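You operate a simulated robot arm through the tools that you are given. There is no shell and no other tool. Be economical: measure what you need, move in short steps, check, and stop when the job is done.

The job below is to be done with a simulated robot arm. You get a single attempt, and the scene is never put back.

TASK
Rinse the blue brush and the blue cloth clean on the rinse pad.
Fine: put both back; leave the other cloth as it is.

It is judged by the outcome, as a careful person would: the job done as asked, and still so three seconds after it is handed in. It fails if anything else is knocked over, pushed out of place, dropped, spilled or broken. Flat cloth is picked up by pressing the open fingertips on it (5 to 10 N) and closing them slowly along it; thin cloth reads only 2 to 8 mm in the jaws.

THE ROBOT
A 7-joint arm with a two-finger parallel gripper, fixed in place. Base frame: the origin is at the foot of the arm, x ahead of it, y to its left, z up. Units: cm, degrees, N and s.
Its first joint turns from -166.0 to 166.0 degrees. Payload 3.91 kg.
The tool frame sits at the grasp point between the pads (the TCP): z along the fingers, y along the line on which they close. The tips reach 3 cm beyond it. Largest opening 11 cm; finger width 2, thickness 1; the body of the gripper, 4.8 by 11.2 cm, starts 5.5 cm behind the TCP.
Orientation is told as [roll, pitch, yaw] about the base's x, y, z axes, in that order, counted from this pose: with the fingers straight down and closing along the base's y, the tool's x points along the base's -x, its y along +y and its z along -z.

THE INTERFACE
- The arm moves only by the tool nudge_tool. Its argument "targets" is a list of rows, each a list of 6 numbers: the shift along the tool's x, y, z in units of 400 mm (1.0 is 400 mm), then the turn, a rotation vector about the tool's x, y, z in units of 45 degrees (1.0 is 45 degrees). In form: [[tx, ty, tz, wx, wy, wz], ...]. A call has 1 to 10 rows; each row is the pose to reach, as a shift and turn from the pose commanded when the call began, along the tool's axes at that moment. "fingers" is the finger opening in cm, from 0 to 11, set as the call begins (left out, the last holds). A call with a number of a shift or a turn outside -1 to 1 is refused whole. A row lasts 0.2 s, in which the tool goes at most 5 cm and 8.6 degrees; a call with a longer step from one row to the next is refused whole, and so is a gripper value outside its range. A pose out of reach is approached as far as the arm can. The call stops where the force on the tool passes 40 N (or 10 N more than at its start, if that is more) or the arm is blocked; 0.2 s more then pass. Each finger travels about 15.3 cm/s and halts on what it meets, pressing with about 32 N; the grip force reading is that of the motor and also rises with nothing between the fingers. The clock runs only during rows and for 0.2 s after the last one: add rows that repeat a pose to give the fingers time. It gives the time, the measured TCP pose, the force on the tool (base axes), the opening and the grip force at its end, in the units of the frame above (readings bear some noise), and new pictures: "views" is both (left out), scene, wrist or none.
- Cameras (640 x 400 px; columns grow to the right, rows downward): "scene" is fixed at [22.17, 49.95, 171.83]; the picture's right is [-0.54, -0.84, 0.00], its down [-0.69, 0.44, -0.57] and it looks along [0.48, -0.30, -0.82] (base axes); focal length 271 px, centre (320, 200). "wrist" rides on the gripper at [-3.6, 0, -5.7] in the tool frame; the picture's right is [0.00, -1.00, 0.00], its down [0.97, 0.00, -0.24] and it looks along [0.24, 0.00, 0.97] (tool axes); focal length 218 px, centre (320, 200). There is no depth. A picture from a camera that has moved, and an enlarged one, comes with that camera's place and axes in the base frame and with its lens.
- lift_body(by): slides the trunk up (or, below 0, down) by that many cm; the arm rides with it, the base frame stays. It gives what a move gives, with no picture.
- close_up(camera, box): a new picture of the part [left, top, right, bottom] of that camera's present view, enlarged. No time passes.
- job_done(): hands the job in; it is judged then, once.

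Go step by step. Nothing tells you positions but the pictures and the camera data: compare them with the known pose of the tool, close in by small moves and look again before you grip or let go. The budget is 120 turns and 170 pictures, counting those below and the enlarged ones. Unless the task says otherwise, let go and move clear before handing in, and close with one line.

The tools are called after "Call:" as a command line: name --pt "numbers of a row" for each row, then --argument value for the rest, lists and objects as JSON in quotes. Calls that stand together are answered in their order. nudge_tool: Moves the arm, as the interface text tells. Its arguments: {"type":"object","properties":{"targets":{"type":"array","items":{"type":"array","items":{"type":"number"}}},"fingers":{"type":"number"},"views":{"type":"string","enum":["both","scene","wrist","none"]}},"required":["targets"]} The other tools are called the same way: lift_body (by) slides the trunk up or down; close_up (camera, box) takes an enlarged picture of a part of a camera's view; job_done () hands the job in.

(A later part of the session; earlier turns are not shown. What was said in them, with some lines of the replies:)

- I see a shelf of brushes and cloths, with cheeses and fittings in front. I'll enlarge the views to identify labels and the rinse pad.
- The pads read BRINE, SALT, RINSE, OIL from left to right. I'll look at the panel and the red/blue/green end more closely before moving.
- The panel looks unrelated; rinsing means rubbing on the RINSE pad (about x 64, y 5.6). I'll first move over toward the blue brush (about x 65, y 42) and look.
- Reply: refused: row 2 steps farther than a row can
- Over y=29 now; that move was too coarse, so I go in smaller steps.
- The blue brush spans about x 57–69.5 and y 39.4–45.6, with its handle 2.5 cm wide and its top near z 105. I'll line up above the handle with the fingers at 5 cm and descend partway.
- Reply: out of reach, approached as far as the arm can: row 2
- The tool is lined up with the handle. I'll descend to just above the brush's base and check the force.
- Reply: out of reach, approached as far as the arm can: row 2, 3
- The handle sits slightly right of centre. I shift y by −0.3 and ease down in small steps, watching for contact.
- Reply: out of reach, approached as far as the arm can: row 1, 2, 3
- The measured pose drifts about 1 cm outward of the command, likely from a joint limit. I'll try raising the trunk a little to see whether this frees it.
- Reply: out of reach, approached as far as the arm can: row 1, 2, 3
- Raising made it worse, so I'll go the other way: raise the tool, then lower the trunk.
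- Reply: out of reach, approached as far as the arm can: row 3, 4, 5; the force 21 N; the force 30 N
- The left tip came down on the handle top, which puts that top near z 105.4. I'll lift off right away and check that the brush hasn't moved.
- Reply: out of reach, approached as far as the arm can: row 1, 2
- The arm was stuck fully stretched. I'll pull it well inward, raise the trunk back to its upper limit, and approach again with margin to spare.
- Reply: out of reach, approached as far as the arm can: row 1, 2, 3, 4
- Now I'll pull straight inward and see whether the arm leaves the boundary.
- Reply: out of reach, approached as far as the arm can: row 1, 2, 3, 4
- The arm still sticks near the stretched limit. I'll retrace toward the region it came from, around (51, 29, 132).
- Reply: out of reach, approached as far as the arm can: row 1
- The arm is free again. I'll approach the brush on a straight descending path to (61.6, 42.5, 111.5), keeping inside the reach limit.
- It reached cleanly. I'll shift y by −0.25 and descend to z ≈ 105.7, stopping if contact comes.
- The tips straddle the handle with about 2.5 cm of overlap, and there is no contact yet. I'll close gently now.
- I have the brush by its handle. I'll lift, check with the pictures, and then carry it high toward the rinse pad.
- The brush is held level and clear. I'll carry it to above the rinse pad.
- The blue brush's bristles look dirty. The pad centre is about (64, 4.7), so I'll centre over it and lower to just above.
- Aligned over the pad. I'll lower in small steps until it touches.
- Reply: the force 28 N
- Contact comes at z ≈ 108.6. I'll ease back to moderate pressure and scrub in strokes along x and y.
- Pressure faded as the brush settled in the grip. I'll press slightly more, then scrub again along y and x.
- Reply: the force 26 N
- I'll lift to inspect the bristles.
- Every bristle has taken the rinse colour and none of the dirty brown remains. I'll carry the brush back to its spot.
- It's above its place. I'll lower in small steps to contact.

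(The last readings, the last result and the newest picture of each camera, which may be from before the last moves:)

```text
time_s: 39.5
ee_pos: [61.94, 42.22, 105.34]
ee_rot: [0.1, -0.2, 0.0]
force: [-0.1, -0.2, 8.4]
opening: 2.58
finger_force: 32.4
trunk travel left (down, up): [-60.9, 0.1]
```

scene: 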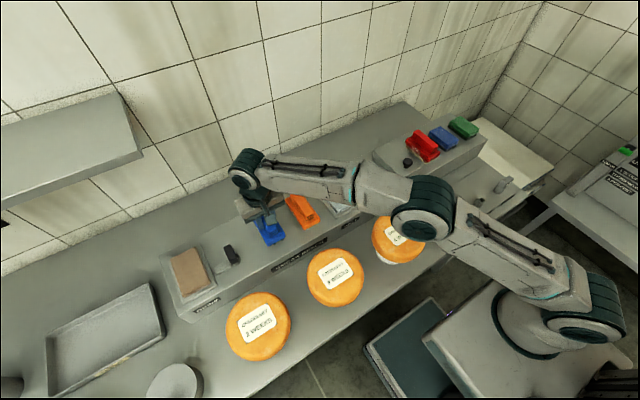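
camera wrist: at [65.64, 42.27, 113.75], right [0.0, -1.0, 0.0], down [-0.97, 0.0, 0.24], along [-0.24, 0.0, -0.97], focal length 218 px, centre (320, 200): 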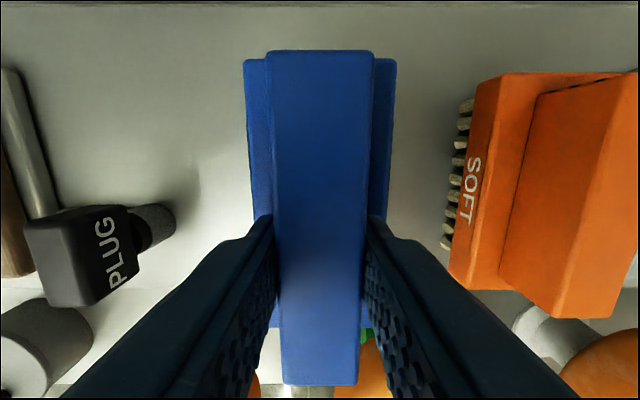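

The brush is resting on the shelf, with 8 N of contact. I'll open, raise and look.

Call:
nudge_tool --pt "0 0 -0.004 0 0 0" --pt "0 0 -0.004 0 0 0" --fingers 4.6 --views "none"

Call:
nudge_tool --pt "0 0 -0.06 0 0 0" --pt "0 0 -0.13 0 0 0" --pt "0.03 -0.02 -0.22 0 0 0" --pt "0.07 -0.05 -0.3 0 0 0" --pt "0.1 -0.1 -0.35 0 0 0" --pt "0.1 -0.1 -0.35 0 0 0" --views "both"

```text
time_s: 40.1
ee_pos: [61.82, 42.27, 105.26]
ee_rot: [-0.1, 0.2, 0.1]
force: [-0.2, 0.2, 0.0]
opening: 4.61
finger_force: 0.1
trunk travel left (down, up): [-60.9, 0.1]
```

```text
time_s: 41.5
ee_pos: [58.1, 38.21, 119.32]
ee_rot: [-0.1, 0.1, 0.0]
force: [-0.5, 0.8, 0.0]
opening: 4.55
finger_force: 0.1
trunk travel left (down, up): [-60.9, 0.1]
camera wrist: at [61.82, 38.32, 125.17], right [0.0, -1.0, 0.0], down [-0.97, 0.0, 0.24], along [-0.24, 0.0, -0.97], focal length 218 px, centre (320, 200)
```

scene: 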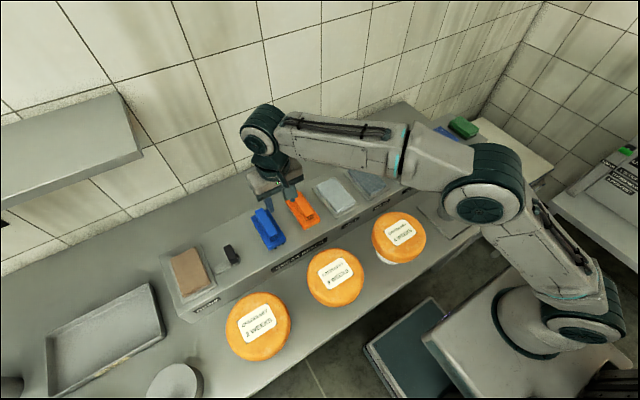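
wrist: 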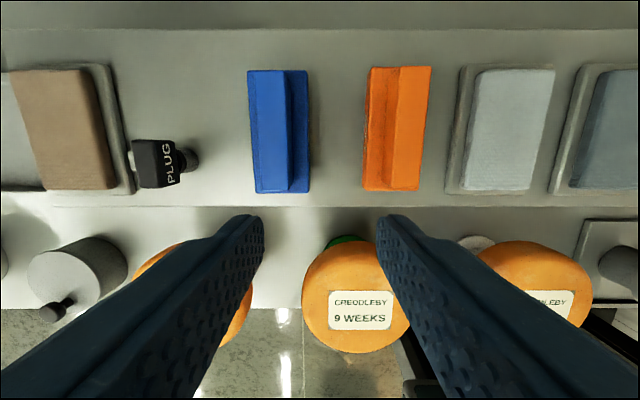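

The brush is back in its place. Next I travel to the blue cloth, near (64, −33).

Call:
nudge_tool --pt "0.03 -0.11 -0.02 0 0 0" --pt "0.05 -0.22 -0.05 0 0 0" --pt "0.06 -0.33 -0.05 0 0 0" --pt "0.06 -0.45 -0.05 0 0 0" --pt "0.06 -0.57 -0.05 0 0 0" --pt "0.06 -0.69 -0.05 0 0 0" --pt "0.06 -0.81 -0.05 0 0 0" --pt "0.06 -0.93 -0.05 0 0 0" --views "none"

Call:
nudge_tool --pt "0 -0.11 0 0 0 0" --pt "0 -0.22 0 0 0 0" --pt "0 -0.33 0 0 0 0" --pt "0 -0.45 0 0 0 0" --pt "-0.02 -0.57 0 0 0 0" --pt "-0.04 -0.69 0 0 0 0" --pt "-0.05 -0.8 0.05 0 0 0" --pt "-0.05 -0.84 0.05 0 0 0" --pt "-0.05 -0.84 0.05 0 0 0" --fingers 8 --views "both"

Call:
close_up --camera "scene" --box '[390, 95, 490, 175]'

```text
time_s: 43.3
ee_pos: [55.44, 0.8, 121.43]
ee_rot: [0.0, 0.1, -0.1]
force: [-0.3, -0.7, 0.3]
opening: 4.59
finger_force: 0.0
trunk travel left (down, up): [-60.9, 0.1]
```

```text
time_s: 45.3
ee_pos: [57.65, -32.22, 119.23]
ee_rot: [-0.1, 0.1, 0.0]
force: [0.2, -0.2, 0.0]
opening: 8.01
finger_force: 0.2
trunk travel left (down, up): [-60.9, 0.1]
camera wrist: at [61.34, -32.21, 125.12], right [0.0, -1.0, 0.0], down [-0.97, 0.0, 0.24], along [-0.24, 0.0, -0.97], focal length 218 px, centre (320, 200)
```

scene: 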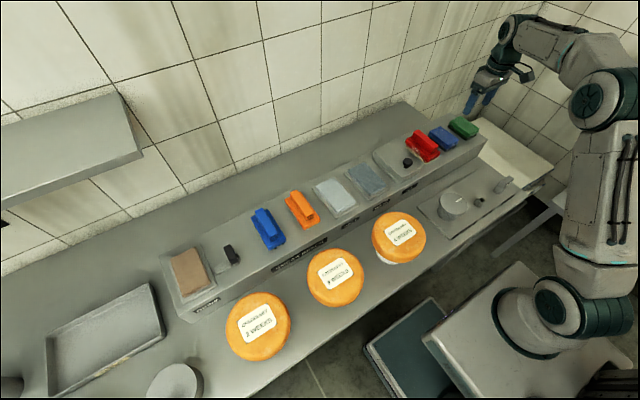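
wrist: 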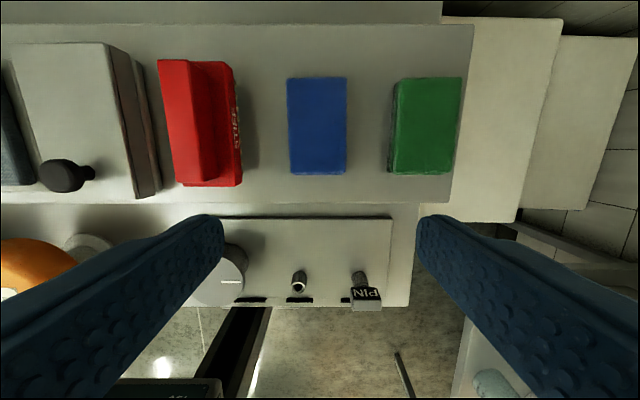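

```text
5.00 times, centred on (440, 135) of scene
camera zoom: at [22.17, 49.95, 171.83], right [-0.54, -0.84, 0.0], down [-0.69, 0.44, -0.57], along [0.48, -0.3, -0.82], focal length 1353 px, centre (-280, 525)
```

zoom: 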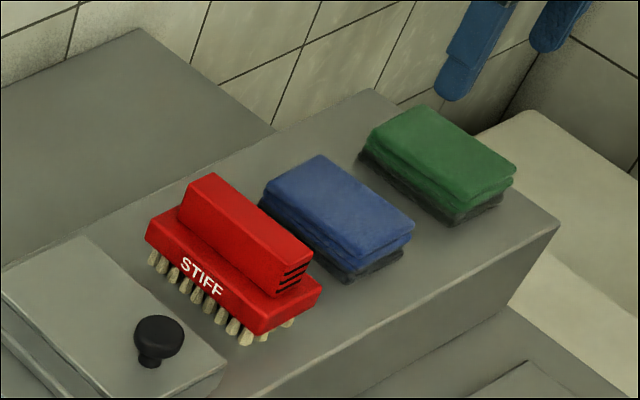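

The blue cloth is a folded stack about 10×6.5 cm, centred near (63, −32) with its top at z ≈ 101 and a dirty dark underside. I'll line up above it with the fingers at 9 cm.

Call:
nudge_tool --pt "-0.045 0.002 0.1 0 0 0" --pt "-0.09 0.004 0.2 0 0 0" --pt "-0.134 0.004 0.28 0 0 0" --pt "-0.134 0.004 0.31 0 0 0" --pt "-0.134 0.004 0.31 0 0 0" --fingers 9 --views "wrist"

Call:
close_up --camera "scene" --box '[390, 85, 510, 175]'

```text
time_s: 46.5
ee_pos: [63.16, -32.22, 107.01]
ee_rot: [0.0, 0.1, 0.0]
force: [-0.5, 0.3, -0.7]
opening: 8.99
finger_force: 0.1
trunk travel left (down, up): [-60.9, 0.1]
camera wrist: at [66.7, -32.22, 112.86], right [0.0, -1.0, 0.0], down [-0.97, 0.0, 0.24], along [-0.24, 0.0, -0.97], focal length 218 px, centre (320, 200)
```

wrist: 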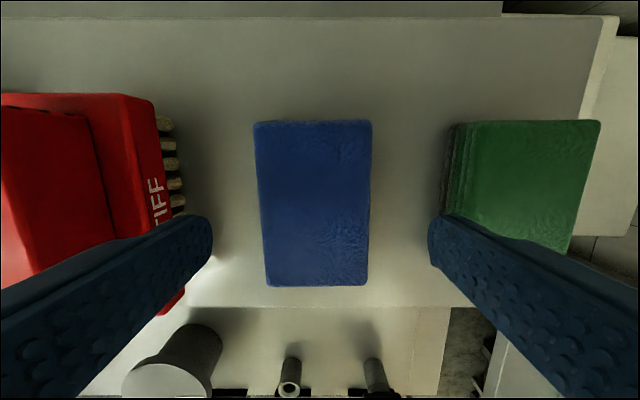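

```text
4.44 times, centred on (450, 130) of scene
camera zoom: at [22.17, 49.95, 171.83], right [-0.54, -0.84, 0.0], down [-0.69, 0.44, -0.57], along [0.48, -0.3, -0.82], focal length 1203 px, centre (-258, 511)
```

zoom: 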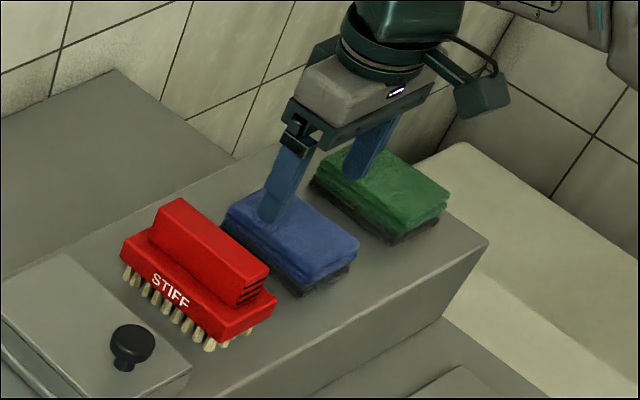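

The tool is well centred. I'll descend with the tips to z ≈ 99.3, beside the stack.

Call:
nudge_tool --pt "0 0.006 0.05 0 0 0" --pt "0 0.006 0.09 0 0 0" --pt "0 0.006 0.118 0 0 0" --pt "0 0.006 0.118 0 0 0" --views "wrist"

Call:
close_up --camera "scene" --box '[400, 95, 500, 170]'

```text
time_s: 47.5
ee_pos: [62.96, -32.14, 102.29]
ee_rot: [-0.1, 0.1, 0.0]
force: [0.0, -0.6, -0.2]
opening: 9.0
finger_force: 0.1
trunk travel left (down, up): [-60.9, 0.1]
camera wrist: at [66.66, -32.06, 108.18], right [0.0, -1.0, 0.0], down [-0.97, 0.0, 0.24], along [-0.24, 0.0, -0.97], focal length 218 px, centre (320, 200)
```

wrist: 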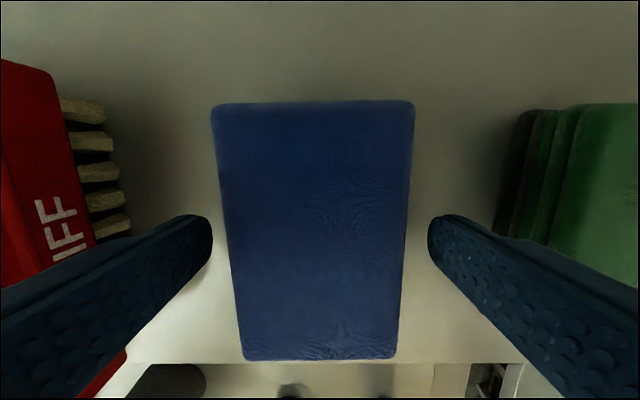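

```text
5.33 times, centred on (450, 132) of scene
camera zoom: at [22.17, 49.95, 171.83], right [-0.54, -0.84, 0.0], down [-0.69, 0.44, -0.57], along [0.48, -0.3, -0.82], focal length 1443 px, centre (-373, 560)
```

zoom: 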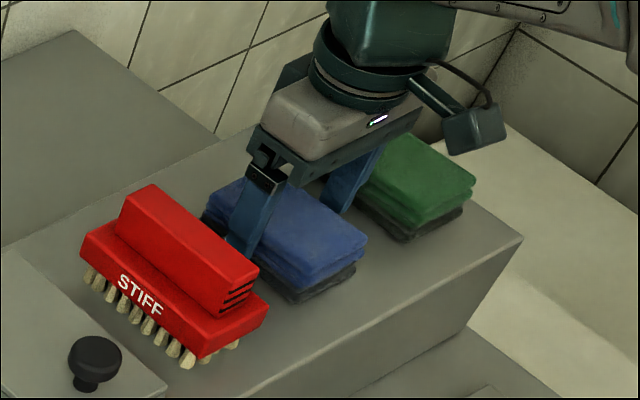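

The tips are beside the upper blue layers. I'll close stepwise.

Call:
nudge_tool --pt "0 0.003 0 0 0 0" --pt "0 0.003 0 0 0 0" --fingers 7 --views "none"

Call:
nudge_tool --pt "0 0 0 0 0 0" --pt "0 0 0 0 0 0" --fingers 5.5 --views "wrist"

```text
time_s: 48.1
ee_pos: [62.98, -32.05, 102.33]
ee_rot: [0.0, -0.1, 0.0]
force: [0.2, 0.3, 0.1]
opening: 6.99
finger_force: 0.0
trunk travel left (down, up): [-60.9, 0.1]
```

```text
time_s: 48.7
ee_pos: [62.94, -32.06, 102.36]
ee_rot: [-0.1, 0.0, 0.0]
force: [-0.7, 0.3, 0.4]
opening: 6.06
finger_force: 32.2
trunk travel left (down, up): [-60.9, 0.1]
camera wrist: at [66.6, -31.93, 108.2], right [0.0, -1.0, 0.0], down [-0.97, 0.0, 0.24], along [-0.24, 0.0, -0.97], focal length 218 px, centre (320, 200)
```

wrist: 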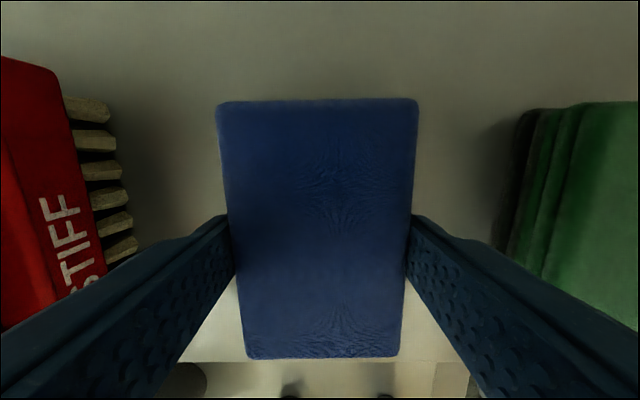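

It's gripped at 6.06 cm. I'll lift straight up and check.

Call:
nudge_tool --pt "0 0 -0.04 0 0 0" --pt "0 0 -0.12 0 0 0" --pt "0 0 -0.21 0 0 0" --pt "0.03 0 -0.3 0 0 0" --pt "0.05 0 -0.4 0 0 0" --pt "0.05 0 -0.4 0 0 0" --fingers 4.5 --views "both"

Call:
close_up --camera "scene" --box '[390, 65, 510, 165]'

```text
time_s: 50.1
ee_pos: [61.02, -32.0, 118.31]
ee_rot: [0.0, 0.1, 0.0]
force: [0.4, -0.1, -0.4]
opening: 6.06
finger_force: 31.8
trunk travel left (down, up): [-60.9, 0.1]
camera wrist: at [64.67, -31.86, 124.12], right [0.0, -1.0, 0.0], down [-0.97, 0.0, 0.24], along [-0.24, 0.0, -0.97], focal length 218 px, centre (320, 200)
```

scene: 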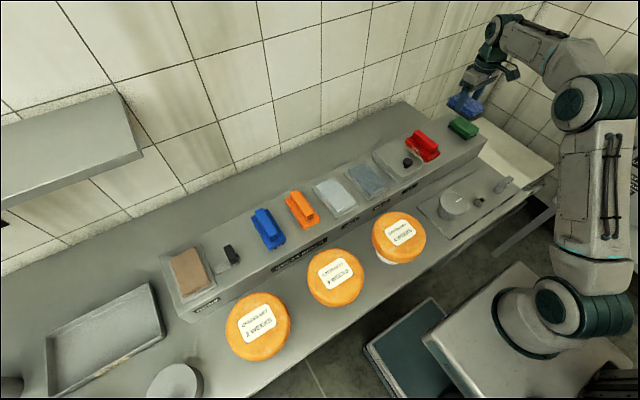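
wrist: 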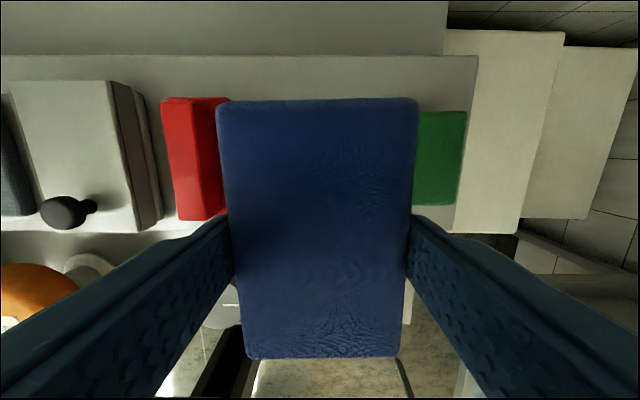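

```text
4.00 times, centred on (450, 115) of scene
camera zoom: at [22.17, 49.95, 171.83], right [-0.54, -0.84, 0.0], down [-0.69, 0.44, -0.57], along [0.48, -0.3, -0.82], focal length 1083 px, centre (-200, 540)
```

zoom: 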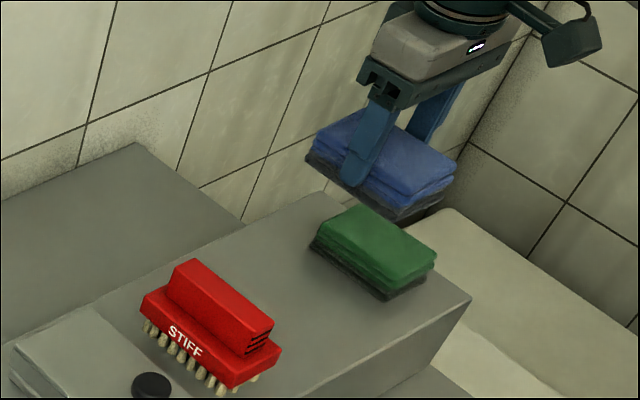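

The whole folded stack is held, and its dark dirty side faces down. I'll carry it over the rinse pad.

Call:
nudge_tool --pt "0 0.11 0 0 0 0" --pt "0 0.22 0 0 0 0" --pt "-0.02 0.33 0 0 0 0" --pt "-0.04 0.45 0 0 0 0" --pt "-0.06 0.57 0 0 0 0" --pt "-0.0625 0.69 0 0 0 0" --pt "-0.0625 0.81 0 0 0 0" --pt "-0.0625 0.917 0.04 0 0 0" --pt "-0.0625 0.917 0.12 0 0 0" --pt "-0.0625 0.917 0.2 0 0 0" --views "none"

Call:
nudge_tool --pt "0 0 0 0 0 0" --pt "0 0 0.06 0 0 0" --pt "0 0 0.09 0 0 0" --views "wrist"

Call:
close_up --camera "scene" --box '[320, 110, 440, 220]'

```text
time_s: 52.3
ee_pos: [63.27, 4.84, 110.08]
ee_rot: [0.0, 0.0, -0.1]
force: [-0.3, -0.7, 0.1]
opening: 6.08
finger_force: 32.0
trunk travel left (down, up): [-60.9, 0.1]
```

```text
time_s: 53.1
ee_pos: [63.39, 4.87, 106.53]
ee_rot: [-0.1, 0.0, -0.1]
force: [-0.4, 0.2, 0.4]
opening: 6.11
finger_force: 31.7
trunk travel left (down, up): [-60.9, 0.1]
camera wrist: at [67.05, 4.89, 112.45], right [0.0, -1.0, 0.0], down [-0.97, 0.0, 0.24], along [-0.24, 0.0, -0.97], focal length 218 px, centre (320, 200)
```

wrist: 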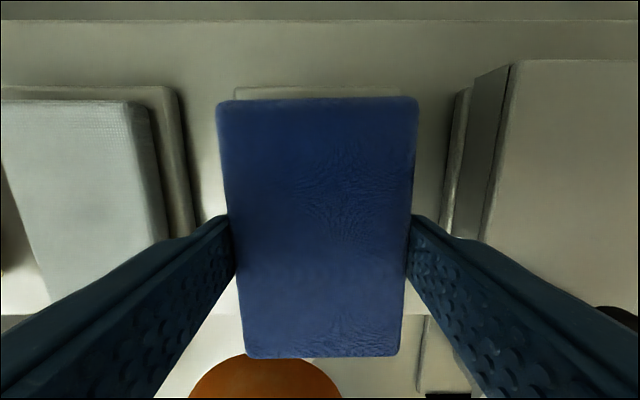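

```text
3.64 times, centred on (380, 165) of scene
camera zoom: at [22.17, 49.95, 171.83], right [-0.54, -0.84, 0.0], down [-0.69, 0.44, -0.57], along [0.48, -0.3, -0.82], focal length 984 px, centre (102, 327)
```

zoom: 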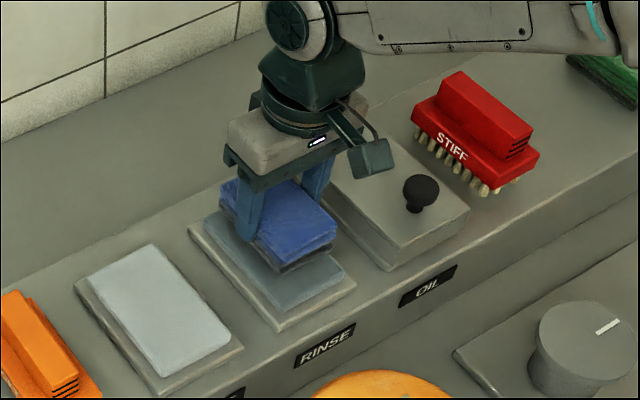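

Well centred. I'll lower in small steps to contact.

Call:
nudge_tool --pt "0.015 0 0.02 0 0 0" --views "none"

Call:
nudge_tool --pt "0 0 0.01 0 0 0" --views "none"

Call:
nudge_tool --pt "0 0 0.008 0 0 0" --views "none"

```text
time_s: 53.5
ee_pos: [62.78, 4.76, 105.77]
ee_rot: [0.0, 0.0, 0.0]
force: [-0.1, -0.3, -0.3]
opening: 6.09
finger_force: 31.7
trunk travel left (down, up): [-60.9, 0.1]
```

```text
time_s: 53.9
ee_pos: [62.99, 4.63, 105.53]
ee_rot: [0.0, -0.1, 0.0]
force: [-0.8, -0.4, -0.2]
opening: 6.06
finger_force: 31.6
trunk travel left (down, up): [-60.9, 0.1]
```

```text
time_s: 54.3
ee_pos: [62.76, 4.74, 105.17]
ee_rot: [0.0, 0.0, 0.1]
force: [0.5, 0.2, 4.1]
opening: 6.08
finger_force: 32.3
trunk travel left (down, up): [-60.9, 0.1]
```

Contact at z ≈ 105.2. I'll press lightly and scrub along x, then y.

Call:
nudge_tool --pt "0 0 0.004 0 0 0" --pt "0.025 0 0.004 0 0 0" --pt "0.05 0 0.004 0 0 0" --pt "0.02 0 0.004 0 0 0" --pt "-0.02 0 0.004 0 0 0" --pt "-0.045 0 0.004 0 0 0" --pt "-0.01 0 0.004 0 0 0" --pt "0.03 0 0.004 0 0 0" --pt "0.05 0 0.004 0 0 0" --pt "0 0 0.004 0 0 0" --views "none"

Call:
nudge_tool --pt "0 0 0.003 0 0 0" --pt "-0.04 0 0.003 0 0 0" --pt "0 0 0.003 0 0 0" --pt "0.04 0 0.003 0 0 0" --pt "0 0 0.003 0 0 0" --pt "0 0.025 0.003 0 0 0" --pt "0 0 0.003 0 0 0" --pt "0 -0.025 0.003 0 0 0" --pt "0 0 0.003 0 0 0" --pt "0 0 0.003 0 0 0" --views "wrist"

```text
time_s: 56.5
ee_pos: [62.21, 4.64, 105.14]
ee_rot: [0.1, 0.1, 0.0]
force: [-13.3, -0.3, 27.6]
opening: 6.07
finger_force: 32.7
trunk travel left (down, up): [-60.9, 0.1]
```

```text
time_s: 58.7
ee_pos: [62.62, 4.62, 104.95]
ee_rot: [-0.1, -0.1, -0.1]
force: [-2.5, 3.9, 22.9]
opening: 6.09
finger_force: 31.7
trunk travel left (down, up): [-60.9, 0.1]
camera wrist: at [66.26, 4.69, 110.8], right [0.0, -1.0, 0.0], down [-0.97, 0.0, 0.24], along [-0.24, 0.0, -0.97], focal length 218 px, centre (320, 200)
```

wrist: 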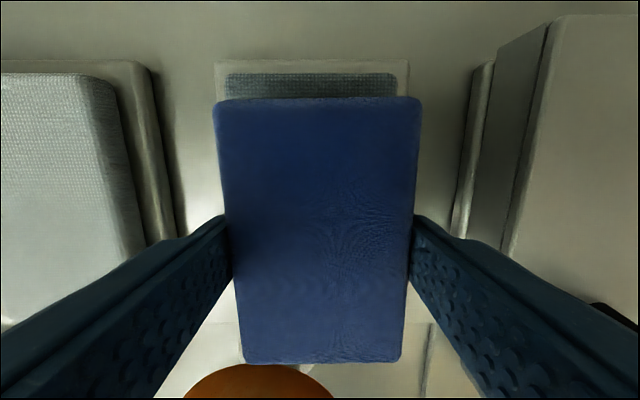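

I'll lift to inspect the underside layer.

Call:
nudge_tool --pt "0 0 -0.08 0 0 0" --pt "0 0 -0.18 0 0 0" --pt "0 0 -0.28 0 0 0" --pt "0 0 -0.34 0 0 0" --pt "0 0 -0.34 0 0 0" --views "none"

Call:
close_up --camera "scene" --box '[340, 100, 430, 165]'

```text
time_s: 59.9
ee_pos: [62.67, 4.67, 118.39]
ee_rot: [0.0, 0.1, 0.0]
force: [0.4, -0.8, -0.4]
opening: 6.05
finger_force: 32.2
trunk travel left (down, up): [-60.9, 0.1]
```

```text
6.15 times, centred on (385, 132) of scene
camera zoom: at [22.17, 49.95, 171.83], right [-0.54, -0.84, 0.0], down [-0.69, 0.44, -0.57], along [0.48, -0.3, -0.82], focal length 1666 px, centre (-80, 615)
```

zoom: 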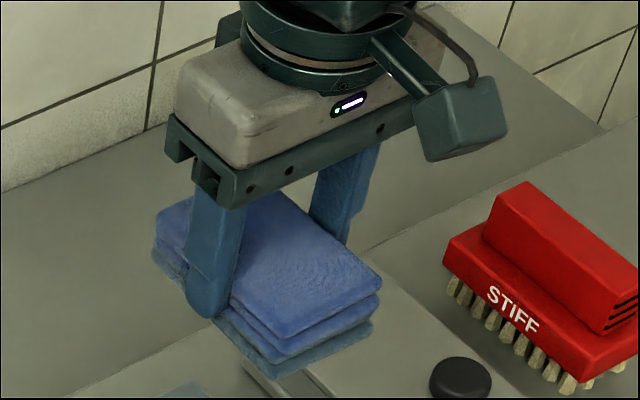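

The underside has turned the clean rinse colour. I'll carry the cloth back.

Call:
nudge_tool --pt "0.02 -0.11 0 0 0 0" --pt "0.04 -0.22 0 0 0 0" --pt "0.045 -0.33 0 0 0 0" --pt "0.045 -0.45 0 0 0 0" --pt "0.045 -0.57 0 0 0 0" --pt "0.045 -0.69 0 0 0 0" --pt "0.045 -0.81 0 0 0 0" --pt "0.045 -0.918 0 0 0 0" --pt "0.045 -0.918 0 0 0 0" --views "none"

Call:
nudge_tool --pt "-0.02 0 0.08 0 0 0" --pt "-0.04 0 0.18 0 0 0" --pt "-0.05 0 0.28 0 0 0" --pt "-0.05 0 0.33 0 0 0" --pt "-0.05 0 0.33 0 0 0" --views "both"

```text
time_s: 61.9
ee_pos: [60.88, -32.35, 118.46]
ee_rot: [0.0, 0.0, 0.0]
force: [0.0, 0.6, 0.0]
opening: 6.1
finger_force: 31.9
trunk travel left (down, up): [-60.9, 0.1]
```

```text
time_s: 63.1
ee_pos: [63.17, -32.25, 105.42]
ee_rot: [0.0, 0.0, 0.1]
force: [0.9, 0.1, 0.0]
opening: 6.07
finger_force: 32.3
trunk travel left (down, up): [-60.9, 0.1]
camera wrist: at [66.67, -32.15, 111.19], right [0.0, -1.0, 0.0], down [-0.97, 0.0, 0.24], along [-0.24, 0.0, -0.97], focal length 218 px, centre (320, 200)
```

scene: 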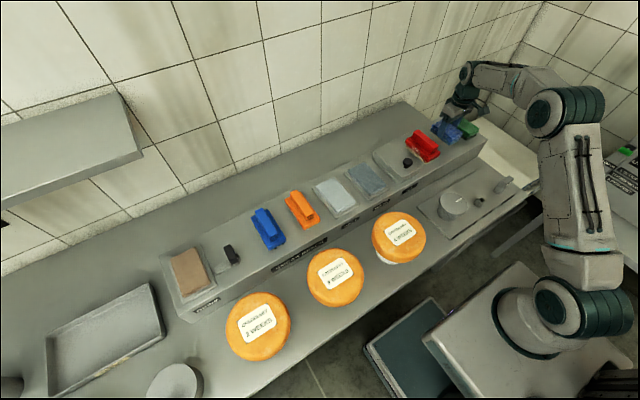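
wrist: 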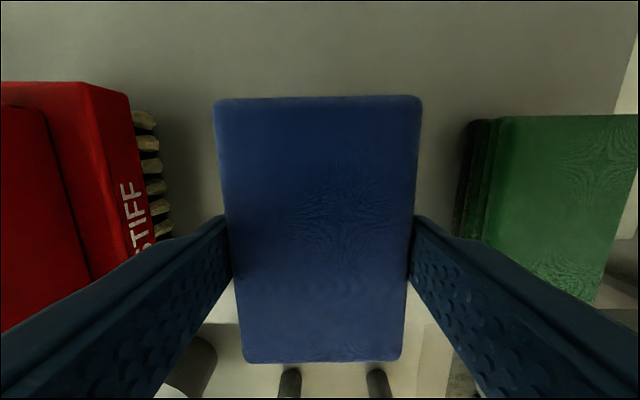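

Above its spot. I'll make a small correction and lower to touch.

Call:
nudge_tool --pt "0.003 0.004 0.03 0 0 0" --pt "0.003 0.004 0.065 0 0 0" --views "none"

Call:
nudge_tool --pt "0 0 0.007 0 0 0" --views "none"

Call:
nudge_tool --pt "0 0 0.006 0 0 0" --views "none"

```text
time_s: 63.7
ee_pos: [62.89, -31.84, 102.82]
ee_rot: [0.1, 0.2, 0.0]
force: [-0.1, 0.1, 0.4]
opening: 6.1
finger_force: 31.7
trunk travel left (down, up): [-60.9, 0.1]
```

```text
time_s: 64.1
ee_pos: [62.83, -31.98, 102.39]
ee_rot: [0.0, 0.0, -0.1]
force: [1.2, -0.7, -0.4]
opening: 6.06
finger_force: 32.0
trunk travel left (down, up): [-60.9, 0.1]
```

```text
time_s: 64.5
ee_pos: [62.89, -31.85, 102.27]
ee_rot: [0.0, -0.1, 0.0]
force: [-0.1, 0.4, 0.5]
opening: 6.04
finger_force: 32.1
trunk travel left (down, up): [-60.9, 0.1]
```

Call:
nudge_tool --pt "0 0 0.005 0 0 0" --views "none"

```text
time_s: 64.9
ee_pos: [62.9, -31.94, 102.16]
ee_rot: [-0.1, -0.1, -0.1]
force: [-1.3, -0.1, 10.6]
opening: 6.07
finger_force: 32.2
trunk travel left (down, up): [-60.9, 0.1]
```

The cloth is on the shelf. I'll open, raise and look.

Call:
nudge_tool --pt "0 0 -0.004 0 0 0" --pt "0 0 -0.004 0 0 0" --pt "0 0 -0.004 0 0 0" --fingers 8.8 --views "none"

Call:
nudge_tool --pt "0 0 -0.08 0 0 0" --pt "0 0 -0.18 0 0 0" --pt "0.05 0 -0.28 0 0 0" --pt "0.1 0 -0.38 0 0 0" --pt "0.18 0 -0.45 0 0 0" --pt "0.18 0 -0.45 0 0 0" --views "both"

Call:
close_up --camera "scene" --box '[390, 95, 490, 175]'

Call:
close_up --camera "scene" --box '[150, 190, 340, 310]'

```text
time_s: 65.7
ee_pos: [62.83, -31.83, 102.06]
ee_rot: [0.0, 0.1, 0.0]
force: [0.5, 0.0, -0.4]
opening: 8.83
finger_force: 0.1
trunk travel left (down, up): [-60.9, 0.1]
```

```text
time_s: 67.1
ee_pos: [55.53, -31.89, 119.83]
ee_rot: [0.0, 0.1, 0.1]
force: [-0.3, 0.4, -0.4]
opening: 8.77
finger_force: 0.1
trunk travel left (down, up): [-60.9, 0.1]
camera wrist: at [59.27, -31.82, 125.77], right [0.0, -1.0, 0.0], down [-0.97, 0.0, 0.24], along [-0.24, 0.0, -0.97], focal length 218 px, centre (320, 200)
```

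scene: 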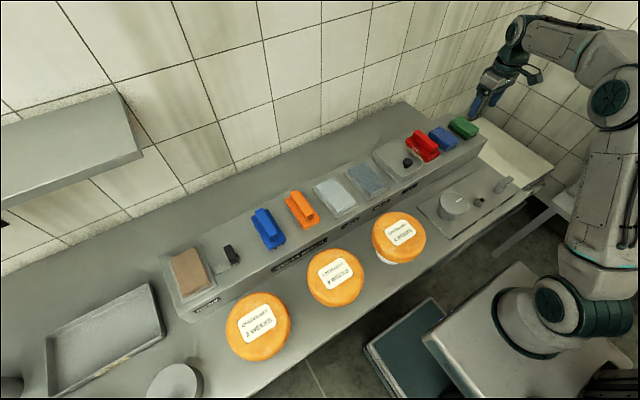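
wrist: 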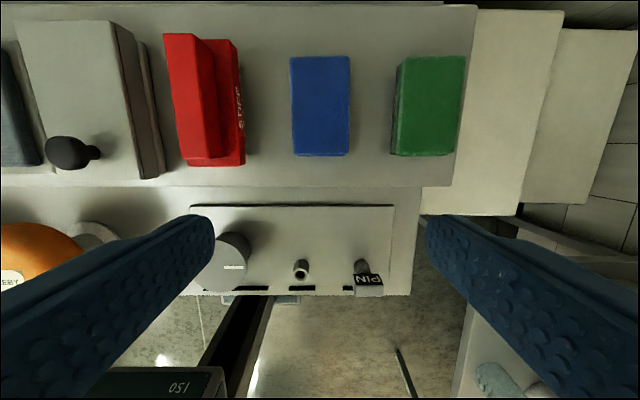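

```text
5.00 times, centred on (440, 135) of scene
camera zoom: at [22.17, 49.95, 171.83], right [-0.54, -0.84, 0.0], down [-0.69, 0.44, -0.57], along [0.48, -0.3, -0.82], focal length 1353 px, centre (-280, 525)
```

zoom: 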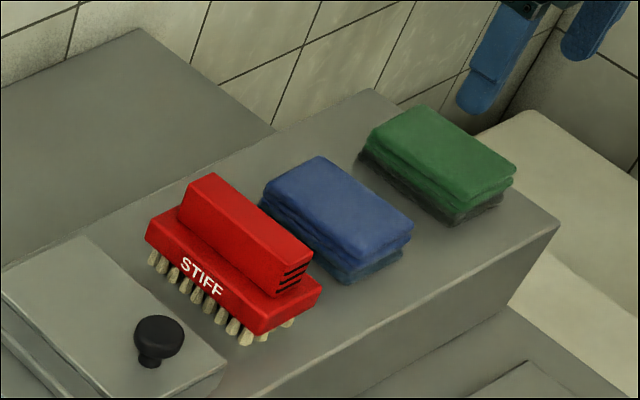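

```text
3.33 times, centred on (245, 250) of scene
camera zoom: at [22.17, 49.95, 171.83], right [-0.54, -0.84, 0.0], down [-0.69, 0.44, -0.57], along [0.48, -0.3, -0.82], focal length 902 px, centre (570, 33)
```

zoom: 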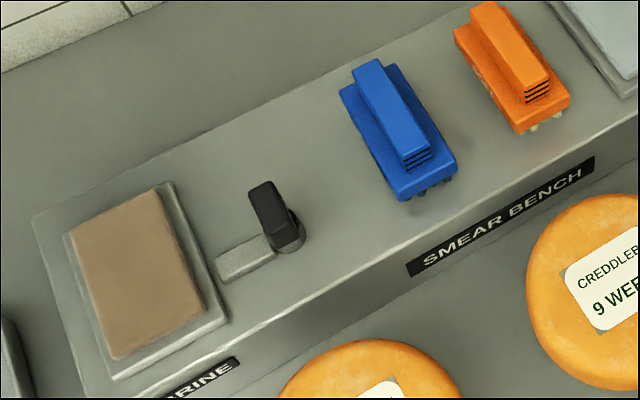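

The brush and the blue cloth are both rinsed and back in their places, the green cloth is untouched, and the gripper is clear. I'm handing it in.

Call:
job_done

```text
The job is handed in.
```

The blue brush and the blue cloth were rinsed on the rinse pad and put back in their places; the green cloth was left untouched.
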